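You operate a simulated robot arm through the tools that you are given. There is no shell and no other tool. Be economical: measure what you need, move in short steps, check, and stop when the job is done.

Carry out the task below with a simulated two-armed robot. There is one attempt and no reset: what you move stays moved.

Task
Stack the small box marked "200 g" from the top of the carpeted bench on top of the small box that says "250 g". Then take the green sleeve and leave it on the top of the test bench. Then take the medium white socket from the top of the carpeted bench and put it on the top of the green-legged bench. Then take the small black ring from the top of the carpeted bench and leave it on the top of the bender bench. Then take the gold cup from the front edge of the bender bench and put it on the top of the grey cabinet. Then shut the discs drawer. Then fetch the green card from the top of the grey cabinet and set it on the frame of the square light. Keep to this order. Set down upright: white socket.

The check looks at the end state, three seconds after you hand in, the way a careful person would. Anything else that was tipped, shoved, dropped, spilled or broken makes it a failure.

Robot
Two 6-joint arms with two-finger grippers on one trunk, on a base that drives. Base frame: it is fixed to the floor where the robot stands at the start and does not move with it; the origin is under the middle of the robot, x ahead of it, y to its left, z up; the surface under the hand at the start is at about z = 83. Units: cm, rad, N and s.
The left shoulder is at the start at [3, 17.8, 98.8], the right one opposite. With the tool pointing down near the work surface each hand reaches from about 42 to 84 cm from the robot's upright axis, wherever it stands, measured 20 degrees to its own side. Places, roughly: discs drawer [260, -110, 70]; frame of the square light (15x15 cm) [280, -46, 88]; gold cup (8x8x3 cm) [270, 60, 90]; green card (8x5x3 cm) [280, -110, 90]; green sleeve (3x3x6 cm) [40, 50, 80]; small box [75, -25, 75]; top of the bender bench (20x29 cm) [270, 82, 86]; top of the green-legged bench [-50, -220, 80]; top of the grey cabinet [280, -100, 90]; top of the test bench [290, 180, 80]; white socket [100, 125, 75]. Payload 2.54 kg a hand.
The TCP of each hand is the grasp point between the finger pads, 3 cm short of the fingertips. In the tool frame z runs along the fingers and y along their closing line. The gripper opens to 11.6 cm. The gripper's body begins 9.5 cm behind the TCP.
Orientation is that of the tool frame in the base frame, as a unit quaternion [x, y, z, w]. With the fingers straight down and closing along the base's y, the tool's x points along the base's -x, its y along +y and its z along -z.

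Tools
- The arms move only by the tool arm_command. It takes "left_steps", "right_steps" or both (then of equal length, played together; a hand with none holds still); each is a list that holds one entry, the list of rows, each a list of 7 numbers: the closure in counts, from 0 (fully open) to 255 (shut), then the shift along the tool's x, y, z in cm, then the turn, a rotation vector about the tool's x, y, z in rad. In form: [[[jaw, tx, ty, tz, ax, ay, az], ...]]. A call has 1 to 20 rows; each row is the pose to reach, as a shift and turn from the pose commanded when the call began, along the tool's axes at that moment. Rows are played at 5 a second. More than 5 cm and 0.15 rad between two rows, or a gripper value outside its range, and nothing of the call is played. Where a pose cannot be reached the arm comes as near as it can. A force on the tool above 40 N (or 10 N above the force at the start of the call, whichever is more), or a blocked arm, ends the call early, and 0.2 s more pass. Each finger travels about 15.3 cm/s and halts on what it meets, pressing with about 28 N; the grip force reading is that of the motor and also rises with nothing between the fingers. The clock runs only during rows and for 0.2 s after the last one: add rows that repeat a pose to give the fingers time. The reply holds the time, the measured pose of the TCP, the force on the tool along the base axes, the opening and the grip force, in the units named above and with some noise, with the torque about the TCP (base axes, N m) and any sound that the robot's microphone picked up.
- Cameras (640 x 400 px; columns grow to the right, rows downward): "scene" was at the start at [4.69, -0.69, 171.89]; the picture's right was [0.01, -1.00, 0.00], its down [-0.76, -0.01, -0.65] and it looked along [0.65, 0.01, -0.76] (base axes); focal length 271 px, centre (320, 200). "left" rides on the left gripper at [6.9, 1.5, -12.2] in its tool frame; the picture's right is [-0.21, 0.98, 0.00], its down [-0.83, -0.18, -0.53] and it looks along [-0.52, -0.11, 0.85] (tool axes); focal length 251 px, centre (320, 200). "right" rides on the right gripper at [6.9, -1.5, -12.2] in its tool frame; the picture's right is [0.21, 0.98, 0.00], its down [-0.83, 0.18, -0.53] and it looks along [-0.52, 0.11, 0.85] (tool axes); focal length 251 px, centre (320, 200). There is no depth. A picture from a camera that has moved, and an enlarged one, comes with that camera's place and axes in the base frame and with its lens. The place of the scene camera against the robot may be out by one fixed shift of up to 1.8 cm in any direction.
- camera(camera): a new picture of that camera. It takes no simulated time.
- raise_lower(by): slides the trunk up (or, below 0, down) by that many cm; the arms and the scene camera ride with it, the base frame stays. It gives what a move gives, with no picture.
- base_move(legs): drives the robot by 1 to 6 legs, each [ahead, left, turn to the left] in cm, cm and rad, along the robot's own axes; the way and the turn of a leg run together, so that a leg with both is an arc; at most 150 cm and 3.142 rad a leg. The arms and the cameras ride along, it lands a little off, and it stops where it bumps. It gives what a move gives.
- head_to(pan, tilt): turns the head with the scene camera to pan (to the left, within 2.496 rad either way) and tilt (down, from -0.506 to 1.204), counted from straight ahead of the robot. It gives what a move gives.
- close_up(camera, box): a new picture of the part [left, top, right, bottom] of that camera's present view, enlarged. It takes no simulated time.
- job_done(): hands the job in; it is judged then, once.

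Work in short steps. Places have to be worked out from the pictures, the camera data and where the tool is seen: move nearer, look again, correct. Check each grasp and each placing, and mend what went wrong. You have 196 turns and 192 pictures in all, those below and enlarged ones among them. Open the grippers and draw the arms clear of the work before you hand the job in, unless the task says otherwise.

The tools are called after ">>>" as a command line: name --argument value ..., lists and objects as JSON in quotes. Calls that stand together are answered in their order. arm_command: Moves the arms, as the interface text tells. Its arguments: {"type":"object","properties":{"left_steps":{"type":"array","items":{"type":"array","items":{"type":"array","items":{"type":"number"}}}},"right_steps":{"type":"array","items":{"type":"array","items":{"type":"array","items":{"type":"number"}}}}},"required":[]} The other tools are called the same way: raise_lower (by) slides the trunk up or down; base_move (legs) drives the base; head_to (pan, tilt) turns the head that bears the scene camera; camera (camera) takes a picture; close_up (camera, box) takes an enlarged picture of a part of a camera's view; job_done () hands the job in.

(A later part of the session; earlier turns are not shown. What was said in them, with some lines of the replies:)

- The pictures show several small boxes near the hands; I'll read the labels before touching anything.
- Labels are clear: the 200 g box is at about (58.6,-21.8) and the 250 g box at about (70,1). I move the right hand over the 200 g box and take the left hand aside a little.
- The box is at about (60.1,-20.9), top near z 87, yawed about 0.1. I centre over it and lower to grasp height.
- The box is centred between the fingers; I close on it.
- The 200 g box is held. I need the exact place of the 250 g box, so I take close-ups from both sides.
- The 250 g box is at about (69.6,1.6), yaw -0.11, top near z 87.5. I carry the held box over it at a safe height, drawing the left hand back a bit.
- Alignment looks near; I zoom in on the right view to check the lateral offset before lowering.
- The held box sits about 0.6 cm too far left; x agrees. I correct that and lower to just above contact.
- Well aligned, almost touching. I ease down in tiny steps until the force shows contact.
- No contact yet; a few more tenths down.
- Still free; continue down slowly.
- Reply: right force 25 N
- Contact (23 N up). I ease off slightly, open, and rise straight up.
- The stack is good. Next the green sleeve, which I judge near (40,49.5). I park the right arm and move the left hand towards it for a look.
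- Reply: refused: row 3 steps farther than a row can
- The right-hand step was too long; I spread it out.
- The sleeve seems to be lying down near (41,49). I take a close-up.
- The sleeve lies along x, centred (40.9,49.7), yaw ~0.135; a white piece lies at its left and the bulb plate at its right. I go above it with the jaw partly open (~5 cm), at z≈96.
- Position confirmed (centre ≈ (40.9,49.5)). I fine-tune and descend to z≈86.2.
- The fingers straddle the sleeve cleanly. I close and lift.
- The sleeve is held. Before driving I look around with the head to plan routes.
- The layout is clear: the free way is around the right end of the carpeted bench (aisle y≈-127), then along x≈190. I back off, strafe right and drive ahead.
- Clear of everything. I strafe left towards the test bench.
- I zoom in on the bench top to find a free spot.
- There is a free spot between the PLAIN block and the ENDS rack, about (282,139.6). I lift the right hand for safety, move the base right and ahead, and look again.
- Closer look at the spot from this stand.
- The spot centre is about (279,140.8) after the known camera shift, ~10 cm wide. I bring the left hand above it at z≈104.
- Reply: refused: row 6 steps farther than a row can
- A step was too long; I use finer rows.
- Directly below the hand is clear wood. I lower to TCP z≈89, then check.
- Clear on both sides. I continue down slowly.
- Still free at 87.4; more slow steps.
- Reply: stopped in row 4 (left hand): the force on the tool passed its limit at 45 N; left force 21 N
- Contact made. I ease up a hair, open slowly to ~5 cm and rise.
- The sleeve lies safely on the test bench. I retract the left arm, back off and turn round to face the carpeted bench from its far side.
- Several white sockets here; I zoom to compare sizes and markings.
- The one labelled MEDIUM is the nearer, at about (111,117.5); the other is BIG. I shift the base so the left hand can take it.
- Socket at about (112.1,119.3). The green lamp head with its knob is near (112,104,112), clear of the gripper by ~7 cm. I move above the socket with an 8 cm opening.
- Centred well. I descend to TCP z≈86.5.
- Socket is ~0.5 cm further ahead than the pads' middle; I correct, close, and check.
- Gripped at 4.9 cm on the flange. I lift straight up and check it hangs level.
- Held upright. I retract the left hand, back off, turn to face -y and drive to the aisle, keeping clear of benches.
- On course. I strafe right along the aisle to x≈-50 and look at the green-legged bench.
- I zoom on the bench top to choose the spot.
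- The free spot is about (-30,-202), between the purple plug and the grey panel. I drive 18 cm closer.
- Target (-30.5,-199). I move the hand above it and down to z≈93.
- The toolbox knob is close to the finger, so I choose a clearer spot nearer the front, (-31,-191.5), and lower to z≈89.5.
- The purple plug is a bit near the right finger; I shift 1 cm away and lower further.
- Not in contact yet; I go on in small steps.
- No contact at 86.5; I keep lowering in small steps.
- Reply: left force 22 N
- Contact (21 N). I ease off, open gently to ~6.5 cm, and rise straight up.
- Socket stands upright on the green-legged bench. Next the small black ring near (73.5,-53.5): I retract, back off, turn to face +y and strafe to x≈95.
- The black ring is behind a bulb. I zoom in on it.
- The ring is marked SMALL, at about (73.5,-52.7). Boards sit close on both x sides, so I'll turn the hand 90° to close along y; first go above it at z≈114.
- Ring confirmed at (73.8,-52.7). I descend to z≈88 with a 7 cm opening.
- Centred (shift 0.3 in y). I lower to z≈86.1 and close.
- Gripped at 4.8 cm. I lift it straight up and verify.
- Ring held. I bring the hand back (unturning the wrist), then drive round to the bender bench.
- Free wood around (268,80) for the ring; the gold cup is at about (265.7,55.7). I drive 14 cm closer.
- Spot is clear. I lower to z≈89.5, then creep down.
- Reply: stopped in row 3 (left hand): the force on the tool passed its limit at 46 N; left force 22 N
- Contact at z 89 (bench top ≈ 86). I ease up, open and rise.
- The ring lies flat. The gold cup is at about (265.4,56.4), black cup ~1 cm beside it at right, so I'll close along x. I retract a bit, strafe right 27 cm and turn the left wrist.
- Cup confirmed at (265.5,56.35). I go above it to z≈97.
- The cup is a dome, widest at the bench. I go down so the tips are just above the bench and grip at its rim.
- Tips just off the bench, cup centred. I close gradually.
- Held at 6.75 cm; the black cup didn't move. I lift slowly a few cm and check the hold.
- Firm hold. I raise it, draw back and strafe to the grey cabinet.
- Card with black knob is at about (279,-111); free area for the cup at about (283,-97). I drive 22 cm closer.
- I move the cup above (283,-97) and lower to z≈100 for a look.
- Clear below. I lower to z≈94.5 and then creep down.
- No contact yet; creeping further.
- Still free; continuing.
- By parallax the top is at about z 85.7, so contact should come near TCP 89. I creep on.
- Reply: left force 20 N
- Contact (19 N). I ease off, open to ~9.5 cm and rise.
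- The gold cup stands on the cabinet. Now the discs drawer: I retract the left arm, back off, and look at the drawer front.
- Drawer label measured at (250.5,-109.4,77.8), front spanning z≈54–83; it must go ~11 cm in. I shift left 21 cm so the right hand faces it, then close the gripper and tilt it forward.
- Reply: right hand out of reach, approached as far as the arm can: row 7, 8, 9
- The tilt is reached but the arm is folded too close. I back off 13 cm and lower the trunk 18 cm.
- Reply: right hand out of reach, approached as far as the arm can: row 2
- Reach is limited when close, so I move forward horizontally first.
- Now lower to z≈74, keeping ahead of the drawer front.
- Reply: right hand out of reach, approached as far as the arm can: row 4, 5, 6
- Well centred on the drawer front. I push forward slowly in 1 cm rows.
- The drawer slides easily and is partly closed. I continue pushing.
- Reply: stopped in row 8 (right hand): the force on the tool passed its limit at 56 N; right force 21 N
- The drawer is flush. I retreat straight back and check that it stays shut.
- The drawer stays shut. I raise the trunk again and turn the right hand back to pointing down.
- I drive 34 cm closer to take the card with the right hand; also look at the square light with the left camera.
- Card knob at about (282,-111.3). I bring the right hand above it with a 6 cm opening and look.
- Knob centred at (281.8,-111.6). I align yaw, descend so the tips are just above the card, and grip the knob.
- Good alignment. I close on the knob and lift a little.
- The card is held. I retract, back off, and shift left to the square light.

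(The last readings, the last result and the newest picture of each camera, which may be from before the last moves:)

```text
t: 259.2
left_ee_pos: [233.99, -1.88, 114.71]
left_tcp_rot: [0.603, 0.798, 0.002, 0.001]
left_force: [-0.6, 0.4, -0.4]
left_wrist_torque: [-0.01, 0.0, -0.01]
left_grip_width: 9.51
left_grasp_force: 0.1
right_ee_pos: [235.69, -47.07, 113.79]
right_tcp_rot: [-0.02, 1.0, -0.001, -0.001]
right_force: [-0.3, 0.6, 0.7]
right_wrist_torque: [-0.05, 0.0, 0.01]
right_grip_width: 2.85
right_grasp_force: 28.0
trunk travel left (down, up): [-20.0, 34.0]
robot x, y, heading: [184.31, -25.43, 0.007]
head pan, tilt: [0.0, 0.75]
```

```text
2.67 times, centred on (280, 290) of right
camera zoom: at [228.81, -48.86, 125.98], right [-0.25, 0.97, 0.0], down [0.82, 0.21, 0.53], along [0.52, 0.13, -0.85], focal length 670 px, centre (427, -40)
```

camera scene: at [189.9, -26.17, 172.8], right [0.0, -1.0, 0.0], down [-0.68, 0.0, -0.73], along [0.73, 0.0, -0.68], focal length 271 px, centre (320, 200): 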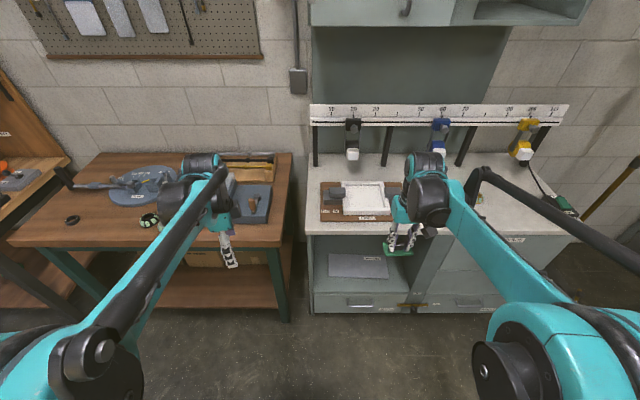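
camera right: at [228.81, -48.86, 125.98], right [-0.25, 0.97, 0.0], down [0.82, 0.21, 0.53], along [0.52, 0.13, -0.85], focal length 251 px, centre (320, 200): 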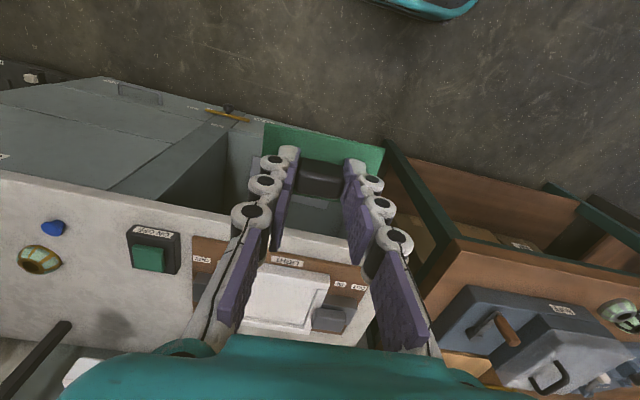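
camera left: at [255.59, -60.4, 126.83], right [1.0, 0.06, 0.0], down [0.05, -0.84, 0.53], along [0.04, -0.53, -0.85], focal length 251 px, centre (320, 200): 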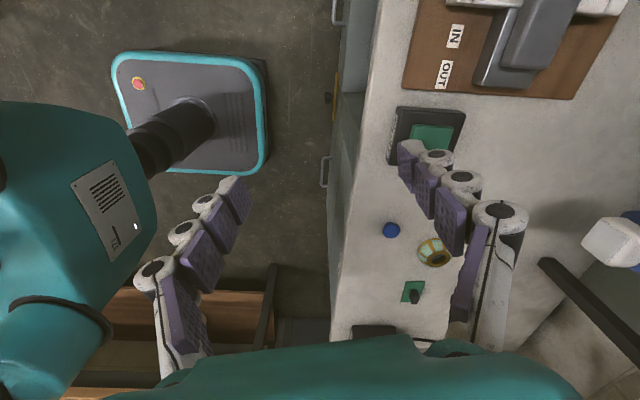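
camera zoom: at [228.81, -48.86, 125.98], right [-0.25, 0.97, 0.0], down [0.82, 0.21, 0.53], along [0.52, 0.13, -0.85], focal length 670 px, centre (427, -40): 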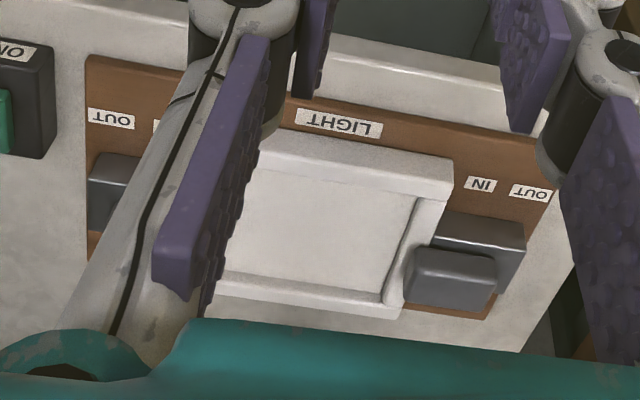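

The light has a raised border around a shallow square field (about 15–16 cm), centred near (283,-46). I'll lay the card flat in its middle. I drive closer first.

>>> base_move --legs '[[25, 0, -0.005]]'

>>> camera --camera "right"

>>> close_up --camera "scene" --box '[290, 160, 430, 260]'

```text
t: 261.0
left_ee_pos: [259.44, -2.14, 114.62]
left_tcp_rot: [0.603, 0.797, 0.001, 0.001]
left_force: [0.0, -0.1, -0.9]
left_wrist_torque: [0.0, 0.01, -0.01]
left_grip_width: 9.48
left_grasp_force: 0.1
right_ee_pos: [260.9, -47.27, 113.69]
right_tcp_rot: [-0.018, 1.0, 0.0, -0.001]
right_force: [-0.2, -0.5, -1.2]
right_wrist_torque: [-0.01, 0.02, 0.0]
right_grip_width: 2.87
right_grasp_force: 27.7
trunk travel left (down, up): [-20.0, 34.0]
robot x, y, heading: [210.04, -25.55, -0.004]
head pan, tilt: [0.0, 0.75]
```

```text
71 pictures are left
camera right: at [254.04, -49.1, 125.93], right [-0.25, 0.97, 0.0], down [0.82, 0.21, 0.53], along [0.52, 0.13, -0.85], focal length 251 px, centre (320, 200)
```

right: 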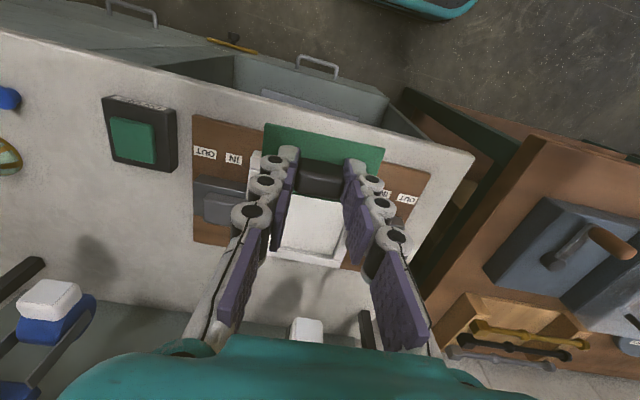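

```text
4.00 times, centred on (360, 210) of scene
camera zoom: at [215.25, -26.3, 172.8], right [0.0, -1.0, 0.0], down [-0.68, 0.0, -0.73], along [0.73, 0.0, -0.68], focal length 1084 px, centre (160, 160)
```

zoom: 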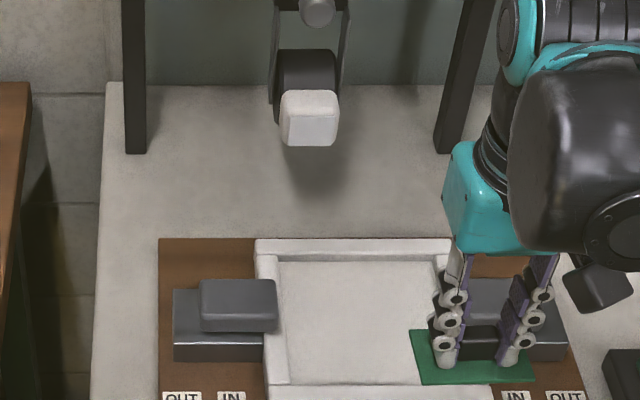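

Centre confirmed (282.6,-46). I move the card above it at z≈100 and check.

>>> arm_command --right_steps '[[[255, -4.4, 0.1, 0, 0, 0, 0], [255, -8.8, 0.2, 0, 0, 0, 0], [255, -13.2, 0.3, 0, 0, 0, 0], [255, -17.6, 0.4, 0, 0, 0, 0], [255, -21.7, 0.5, 0, 0, 0, 0], [255, -21.7, 0.5, 4, 0, 0, 0], [255, -21.7, 0.5, 8, 0, 0, 0], [255, -21.7, 0.5, 12, 0, 0, 0], [255, -21.7, 0.5, 14, 0, 0, 0], [255, -21.7, 0.5, 14, 0, 0, 0]]]'

>>> camera --camera "right"

>>> close_up --camera "scene" --box '[290, 170, 430, 270]'

```text
t: 263.2
left_ee_pos: [259.16, -2.12, 114.62]
left_tcp_rot: [0.604, 0.797, 0.001, 0.001]
left_force: [0.1, 0.1, -0.4]
left_wrist_torque: [0.0, 0.02, -0.03]
left_grip_width: 9.49
left_grasp_force: 0.1
right_ee_pos: [282.56, -45.91, 99.75]
right_tcp_rot: [-0.018, 1.0, -0.001, 0.0]
right_force: [-0.1, -0.2, -0.2]
right_wrist_torque: [0.01, -0.04, 0.0]
right_grip_width: 2.83
right_grasp_force: 28.5
trunk travel left (down, up): [-20.0, 34.0]
robot x, y, heading: [209.56, -25.58, -0.005]
head pan, tilt: [0.0, 0.75]
```

```text
69 pictures are left
camera right: at [275.66, -47.77, 111.91], right [-0.25, 0.97, 0.0], down [0.82, 0.21, 0.53], along [0.52, 0.13, -0.85], focal length 251 px, centre (320, 200)
```

right: 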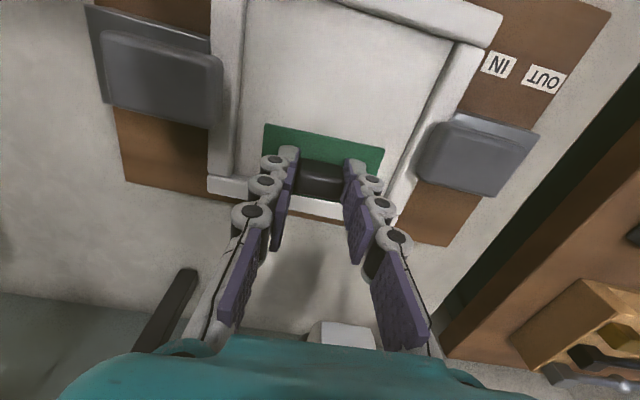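

```text
4.00 times, centred on (360, 220) of scene
camera zoom: at [215.11, -26.29, 172.81], right [0.0, -1.0, 0.0], down [-0.68, 0.0, -0.73], along [0.73, 0.0, -0.68], focal length 1084 px, centre (160, 120)
```

zoom: 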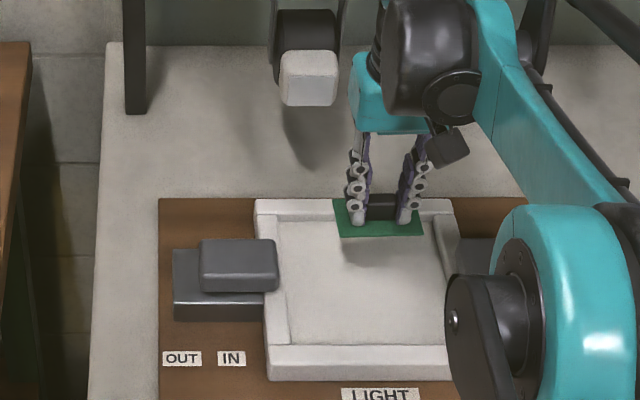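

The field's centre is about (281.4,-45.5). I correct and lower to z≈93.

>>> arm_command --right_steps '[[[255, 1.14, 0.44, 0, 0, 0, 0], [255, 1.14, 0.44, 3, 0, 0, 0], [255, 1.14, 0.44, 5.5, 0, 0, 0], [255, 1.14, 0.44, 6.7, 0, 0, 0], [255, 1.14, 0.44, 6.7, 0, 0, 0]]]'

>>> camera --camera "right"

>>> close_up --camera "scene" --box '[320, 200, 420, 280]'

```text
t: 264.4
left_ee_pos: [259.33, -2.27, 114.63]
left_tcp_rot: [0.604, 0.797, 0.003, 0.001]
left_force: [0.8, -0.5, -0.4]
left_wrist_torque: [0.04, -0.03, -0.02]
left_grip_width: 9.52
left_grasp_force: 0.1
right_ee_pos: [281.31, -45.66, 92.89]
right_tcp_rot: [-0.019, 1.0, 0.0, 0.001]
right_force: [-0.3, -0.6, -0.2]
right_wrist_torque: [-0.03, 0.01, 0.0]
right_grip_width: 2.84
right_grasp_force: 27.9
trunk travel left (down, up): [-20.0, 34.0]
robot x, y, heading: [209.81, -25.51, -0.003]
head pan, tilt: [0.0, 0.75]
```

```text
67 pictures are left
camera right: at [274.49, -47.39, 105.26], right [-0.25, 0.97, 0.0], down [0.82, 0.21, 0.53], along [0.52, 0.13, -0.85], focal length 251 px, centre (320, 200)
```

right: 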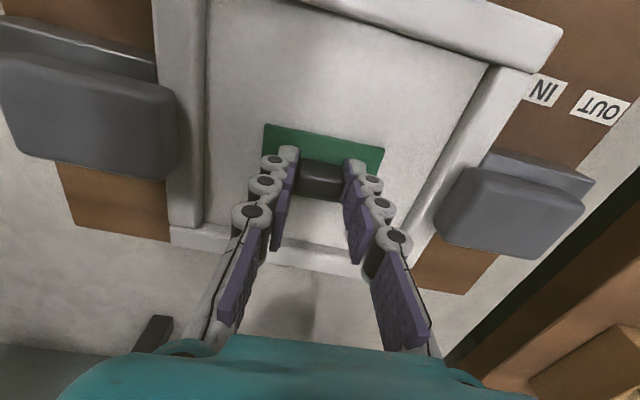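

```text
5.00 times, centred on (370, 240) of scene
camera zoom: at [215.09, -26.28, 172.81], right [0.0, -1.0, 0.0], down [-0.68, 0.0, -0.73], along [0.73, 0.0, -0.68], focal length 1355 px, centre (70, 0)
```

zoom: 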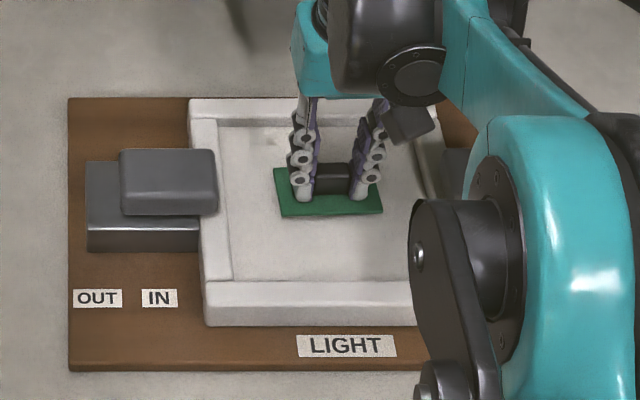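

Well centred within the frame. I creep down until contact.

>>> arm_command --right_steps '[[[255, 0, 0, 0.25, 0, 0, 0], [255, 0, 0, 0.5, 0, 0, 0], [255, 0, 0, 0.75, 0, 0, 0], [255, 0, 0, 1.0, 0, 0, 0], [255, 0, 0, 1.2, 0, 0, 0], [255, 0, 0, 1.2, 0, 0, 0]]]'

```text
t: 265.6
left_ee_pos: [259.07, -2.09, 114.74]
left_tcp_rot: [0.604, 0.797, 0.003, 0.002]
left_force: [-0.1, 0.2, -0.6]
left_wrist_torque: [-0.02, -0.02, 0.02]
left_grip_width: 9.5
left_grasp_force: 0.1
right_ee_pos: [281.24, -45.66, 92.32]
right_tcp_rot: [-0.018, 1.0, -0.002, 0.002]
right_force: [-3.4, 1.1, 20.5]
right_wrist_torque: [0.08, 0.1, -0.01]
right_grip_width: 2.86
right_grasp_force: 28.0
trunk travel left (down, up): [-20.0, 34.0]
robot x, y, heading: [209.81, -25.4, 0.0]
head pan, tilt: [0.0, 0.75]
stopped in row 5 (right hand): the force on the tool passed its limit at 44 N (the readings are from after the stop); the commanded pose is now the measured one
```

Contact at TCP 92.2, i.e. the field surface is at z≈88.2, matching the given height of the frame. I release and rise.

>>> arm_command --right_steps '[[[250, 0, 0, -0.1, 0, 0, 0], [200, 0, 0, -0.1, 0, 0, 0], [165, 0, 0, -0.1, 0, 0, 0], [140, 0, 0, -0.1, 0, 0, 0], [140, 0, 0, -0.1, 0, 0, 0], [140, 0, 0, -2, 0, 0, 0], [140, 0, 0, -5, 0, 0, 0], [140, 0, 0, -9, 0, 0, 0], [140, 0, 0, -13, 0, 0, 0], [140, 0, 0, -17, 0, 0, 0], [140, 0, 0, -21, 0, 0, 0], [140, 0, 0, -23, 0, 0, 0]]]'

>>> camera --camera "right"

```text
t: 268.2
left_ee_pos: [259.29, -2.27, 114.59]
left_tcp_rot: [0.604, 0.797, 0.003, 0.001]
left_force: [-0.6, 0.6, 0.5]
left_wrist_torque: [0.0, -0.03, -0.02]
left_grip_width: 9.5
left_grasp_force: 0.1
right_ee_pos: [281.25, -45.57, 115.19]
right_tcp_rot: [-0.018, 1.0, 0.0, 0.001]
right_force: [-0.2, 0.2, 0.3]
right_wrist_torque: [-0.02, -0.02, 0.0]
right_grip_width: 5.25
right_grasp_force: 0.0
trunk travel left (down, up): [-20.0, 34.0]
robot x, y, heading: [209.72, -25.61, -0.005]
head pan, tilt: [0.0, 0.75]
```

```text
65 pictures are left
camera right: at [274.34, -47.35, 127.34], right [-0.25, 0.97, 0.0], down [0.82, 0.21, 0.54], along [0.52, 0.13, -0.84], focal length 251 px, centre (320, 200)
```

right: 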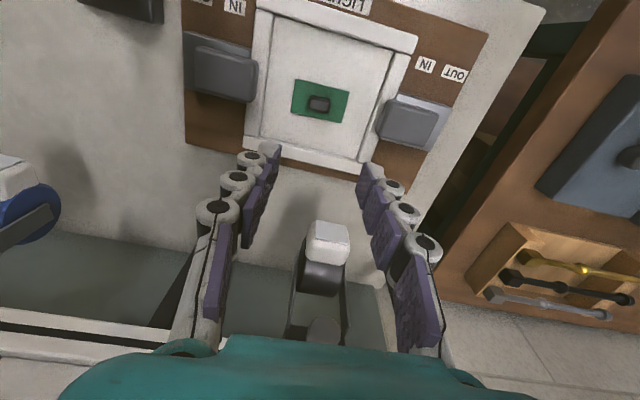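

The card lies centred in the frame. I retract, open both grippers, back off and take a final overview.

>>> arm_command --right_steps '[[[0, 4, 0, 0, 0, 0, 0], [0, 8, 0, 0, 0, 0, 0], [0, 12, 0, 0, 0, 0, 0], [0, 16, 0, 0, 0, 0, 0], [0, 20, 0, 0, 0, 0, 0], [0, 23, 0, 0, 0, 0, 0]]]' --left_steps '[[[0, 0, 0, 0, 0, 0, 0], [0, 0, 0, 0, 0, 0, 0], [0, 0, 0, 0, 0, 0, 0], [0, 0, 0, 0, 0, 0, 0], [0, 0, 0, 0, 0, 0, 0], [0, 0, 0, 0, 0, 0, 0]]]'

>>> base_move --legs '[[-30, 0, 0]]'

>>> head_to --pan 0 --tilt 0.55

>>> camera --camera "scene"

>>> close_up --camera "scene" --box '[300, 100, 620, 280]'

>>> head_to --pan 2.49 --tilt 0.4

>>> camera --camera "scene"

```text
t: 269.6
left_ee_pos: [259.18, -2.11, 114.61]
left_tcp_rot: [0.605, 0.796, 0.002, 0.002]
left_force: [-0.1, -0.1, 0.7]
left_wrist_torque: [-0.01, -0.03, 0.01]
left_grip_width: 11.6
left_grasp_force: 0.1
right_ee_pos: [258.19, -46.43, 115.08]
right_tcp_rot: [-0.018, 1.0, -0.001, 0.002]
right_force: [-0.1, -0.2, 0.1]
right_wrist_torque: [-0.05, 0.0, 0.04]
right_grip_width: 11.61
right_grasp_force: 0.1
trunk travel left (down, up): [-20.0, 34.0]
robot x, y, heading: [209.96, -25.6, -0.004]
head pan, tilt: [0.0, 0.75]
```

```text
t: 271.6
left_ee_pos: [229.28, -2.21, 114.7]
left_tcp_rot: [0.605, 0.797, 0.003, 0.001]
left_force: [-0.8, -0.2, 0.8]
left_wrist_torque: [-0.01, -0.03, -0.02]
left_grip_width: 11.59
left_grasp_force: 0.1
right_ee_pos: [228.28, -46.29, 115.12]
right_tcp_rot: [-0.017, 1.0, -0.001, 0.002]
right_force: [1.0, 0.1, 0.0]
right_wrist_torque: [-0.02, -0.01, 0.01]
right_grip_width: 11.63
right_grasp_force: 0.1
trunk travel left (down, up): [-20.0, 34.0]
robot x, y, heading: [180.0, -25.54, -0.001]
head pan, tilt: [0.0, 0.75]
```

```text
t: 272.4
left_ee_pos: [229.4, -2.2, 114.63]
left_tcp_rot: [0.604, 0.797, 0.003, 0.001]
left_force: [-0.6, 0.0, 0.5]
left_wrist_torque: [0.0, -0.02, -0.02]
left_grip_width: 11.57
left_grasp_force: 0.1
right_ee_pos: [228.45, -46.33, 115.12]
right_tcp_rot: [-0.017, 1.0, -0.001, 0.002]
right_force: [-0.3, 0.8, -0.6]
right_wrist_torque: [0.01, 0.04, 0.03]
right_grip_width: 11.58
right_grasp_force: 0.0
trunk travel left (down, up): [-20.0, 34.0]
robot x, y, heading: [179.87, -25.47, -0.003]
head pan, tilt: [0.0, 0.55]
```

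```text
64 pictures are left
camera scene: at [185.91, -26.2, 174.54], right [0.0, -1.0, 0.0], down [-0.52, 0.0, -0.85], along [0.85, 0.0, -0.52], focal length 271 px, centre (320, 200)
```

scene: 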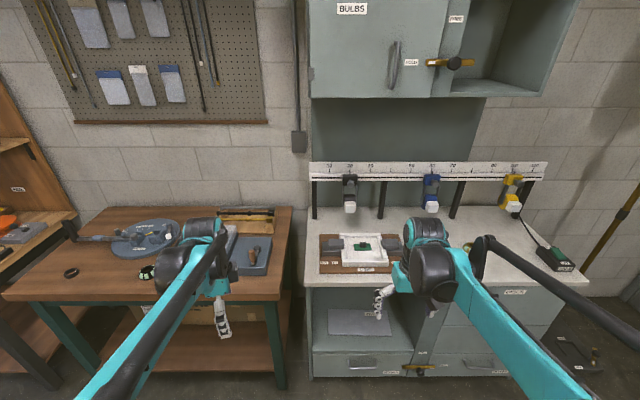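

```text
2.00 times, centred on (460, 190) of scene
camera zoom: at [185.91, -26.2, 174.54], right [0.0, -1.0, 0.0], down [-0.52, 0.0, -0.85], along [0.85, 0.0, -0.52], focal length 542 px, centre (40, 220)
```

zoom: 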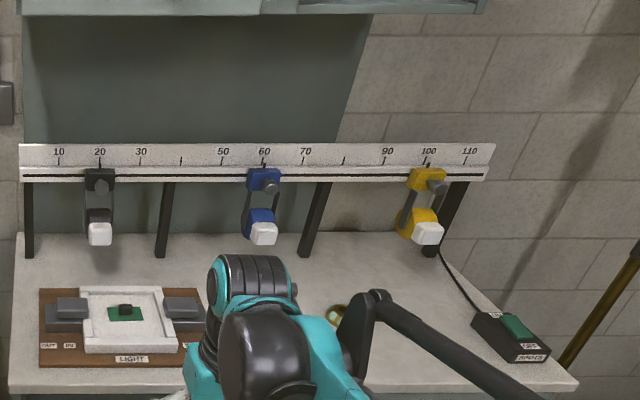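

```text
t: 274.6
left_ee_pos: [229.32, -2.23, 114.65]
left_tcp_rot: [0.605, 0.796, 0.002, 0.001]
left_force: [0.7, -0.4, -0.4]
left_wrist_torque: [-0.05, -0.01, -0.02]
left_grip_width: 11.61
left_grasp_force: 0.1
right_ee_pos: [228.43, -46.36, 114.99]
right_tcp_rot: [-0.017, 1.0, -0.001, 0.001]
right_force: [-0.1, -0.6, -0.6]
right_wrist_torque: [0.0, -0.02, 0.0]
right_grip_width: 11.61
right_grasp_force: 0.1
trunk travel left (down, up): [-20.0, 34.0]
robot x, y, heading: [179.67, -25.21, -0.005]
head pan, tilt: [2.491, 0.4]
```

```text
62 pictures are left
camera scene: at [169.54, -20.52, 175.92], right [0.61, 0.79, 0.0], down [0.31, -0.24, -0.92], along [-0.73, 0.56, -0.39], focal length 271 px, centre (320, 200)
```

scene: 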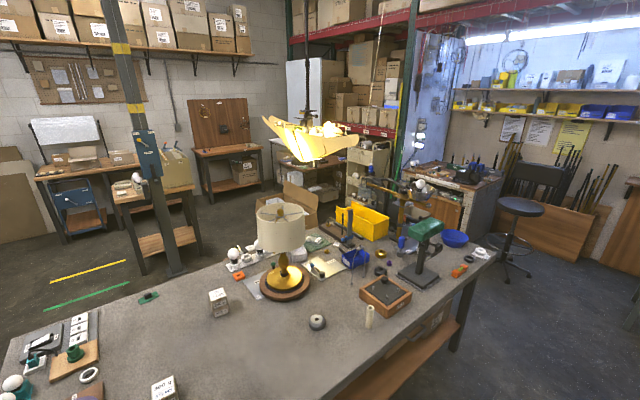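

All steps check out: the stack stands, the sleeve, socket, ring and cup are placed, the drawer is shut and the card lies in the frame. Both hands are open and clear, so I hand in.

>>> job_done

```text
The job is handed in.
```

I did all seven steps in the given order and handed the job in; the robot has not reported the result of the check.

- **Boxes:** the "200 g" box sits squarely on the "250 g" box, and the stack was still standing in the last picture.
- **Green sleeve:** it lies flat on the test bench, in the gap between the PLAIN block and the ENDS rack.
- **White socket:** the one marked MEDIUM stands upright on the green-legged bench.
- **Black ring:** the one marked SMALL lies on the bender bench.
- **Gold cup:** it stands on top of the grey cabinet.
- **Discs drawer:** it is shut and stayed shut when I drew the hand back.
- **Green card:** it lies flat in the middle of the square light, inside the raised border. I took that inner field as the frame because its size and height are close to the ones you gave.

Nothing else was seen tipped, shoved or dropped. Both grippers are open and clear of the work.
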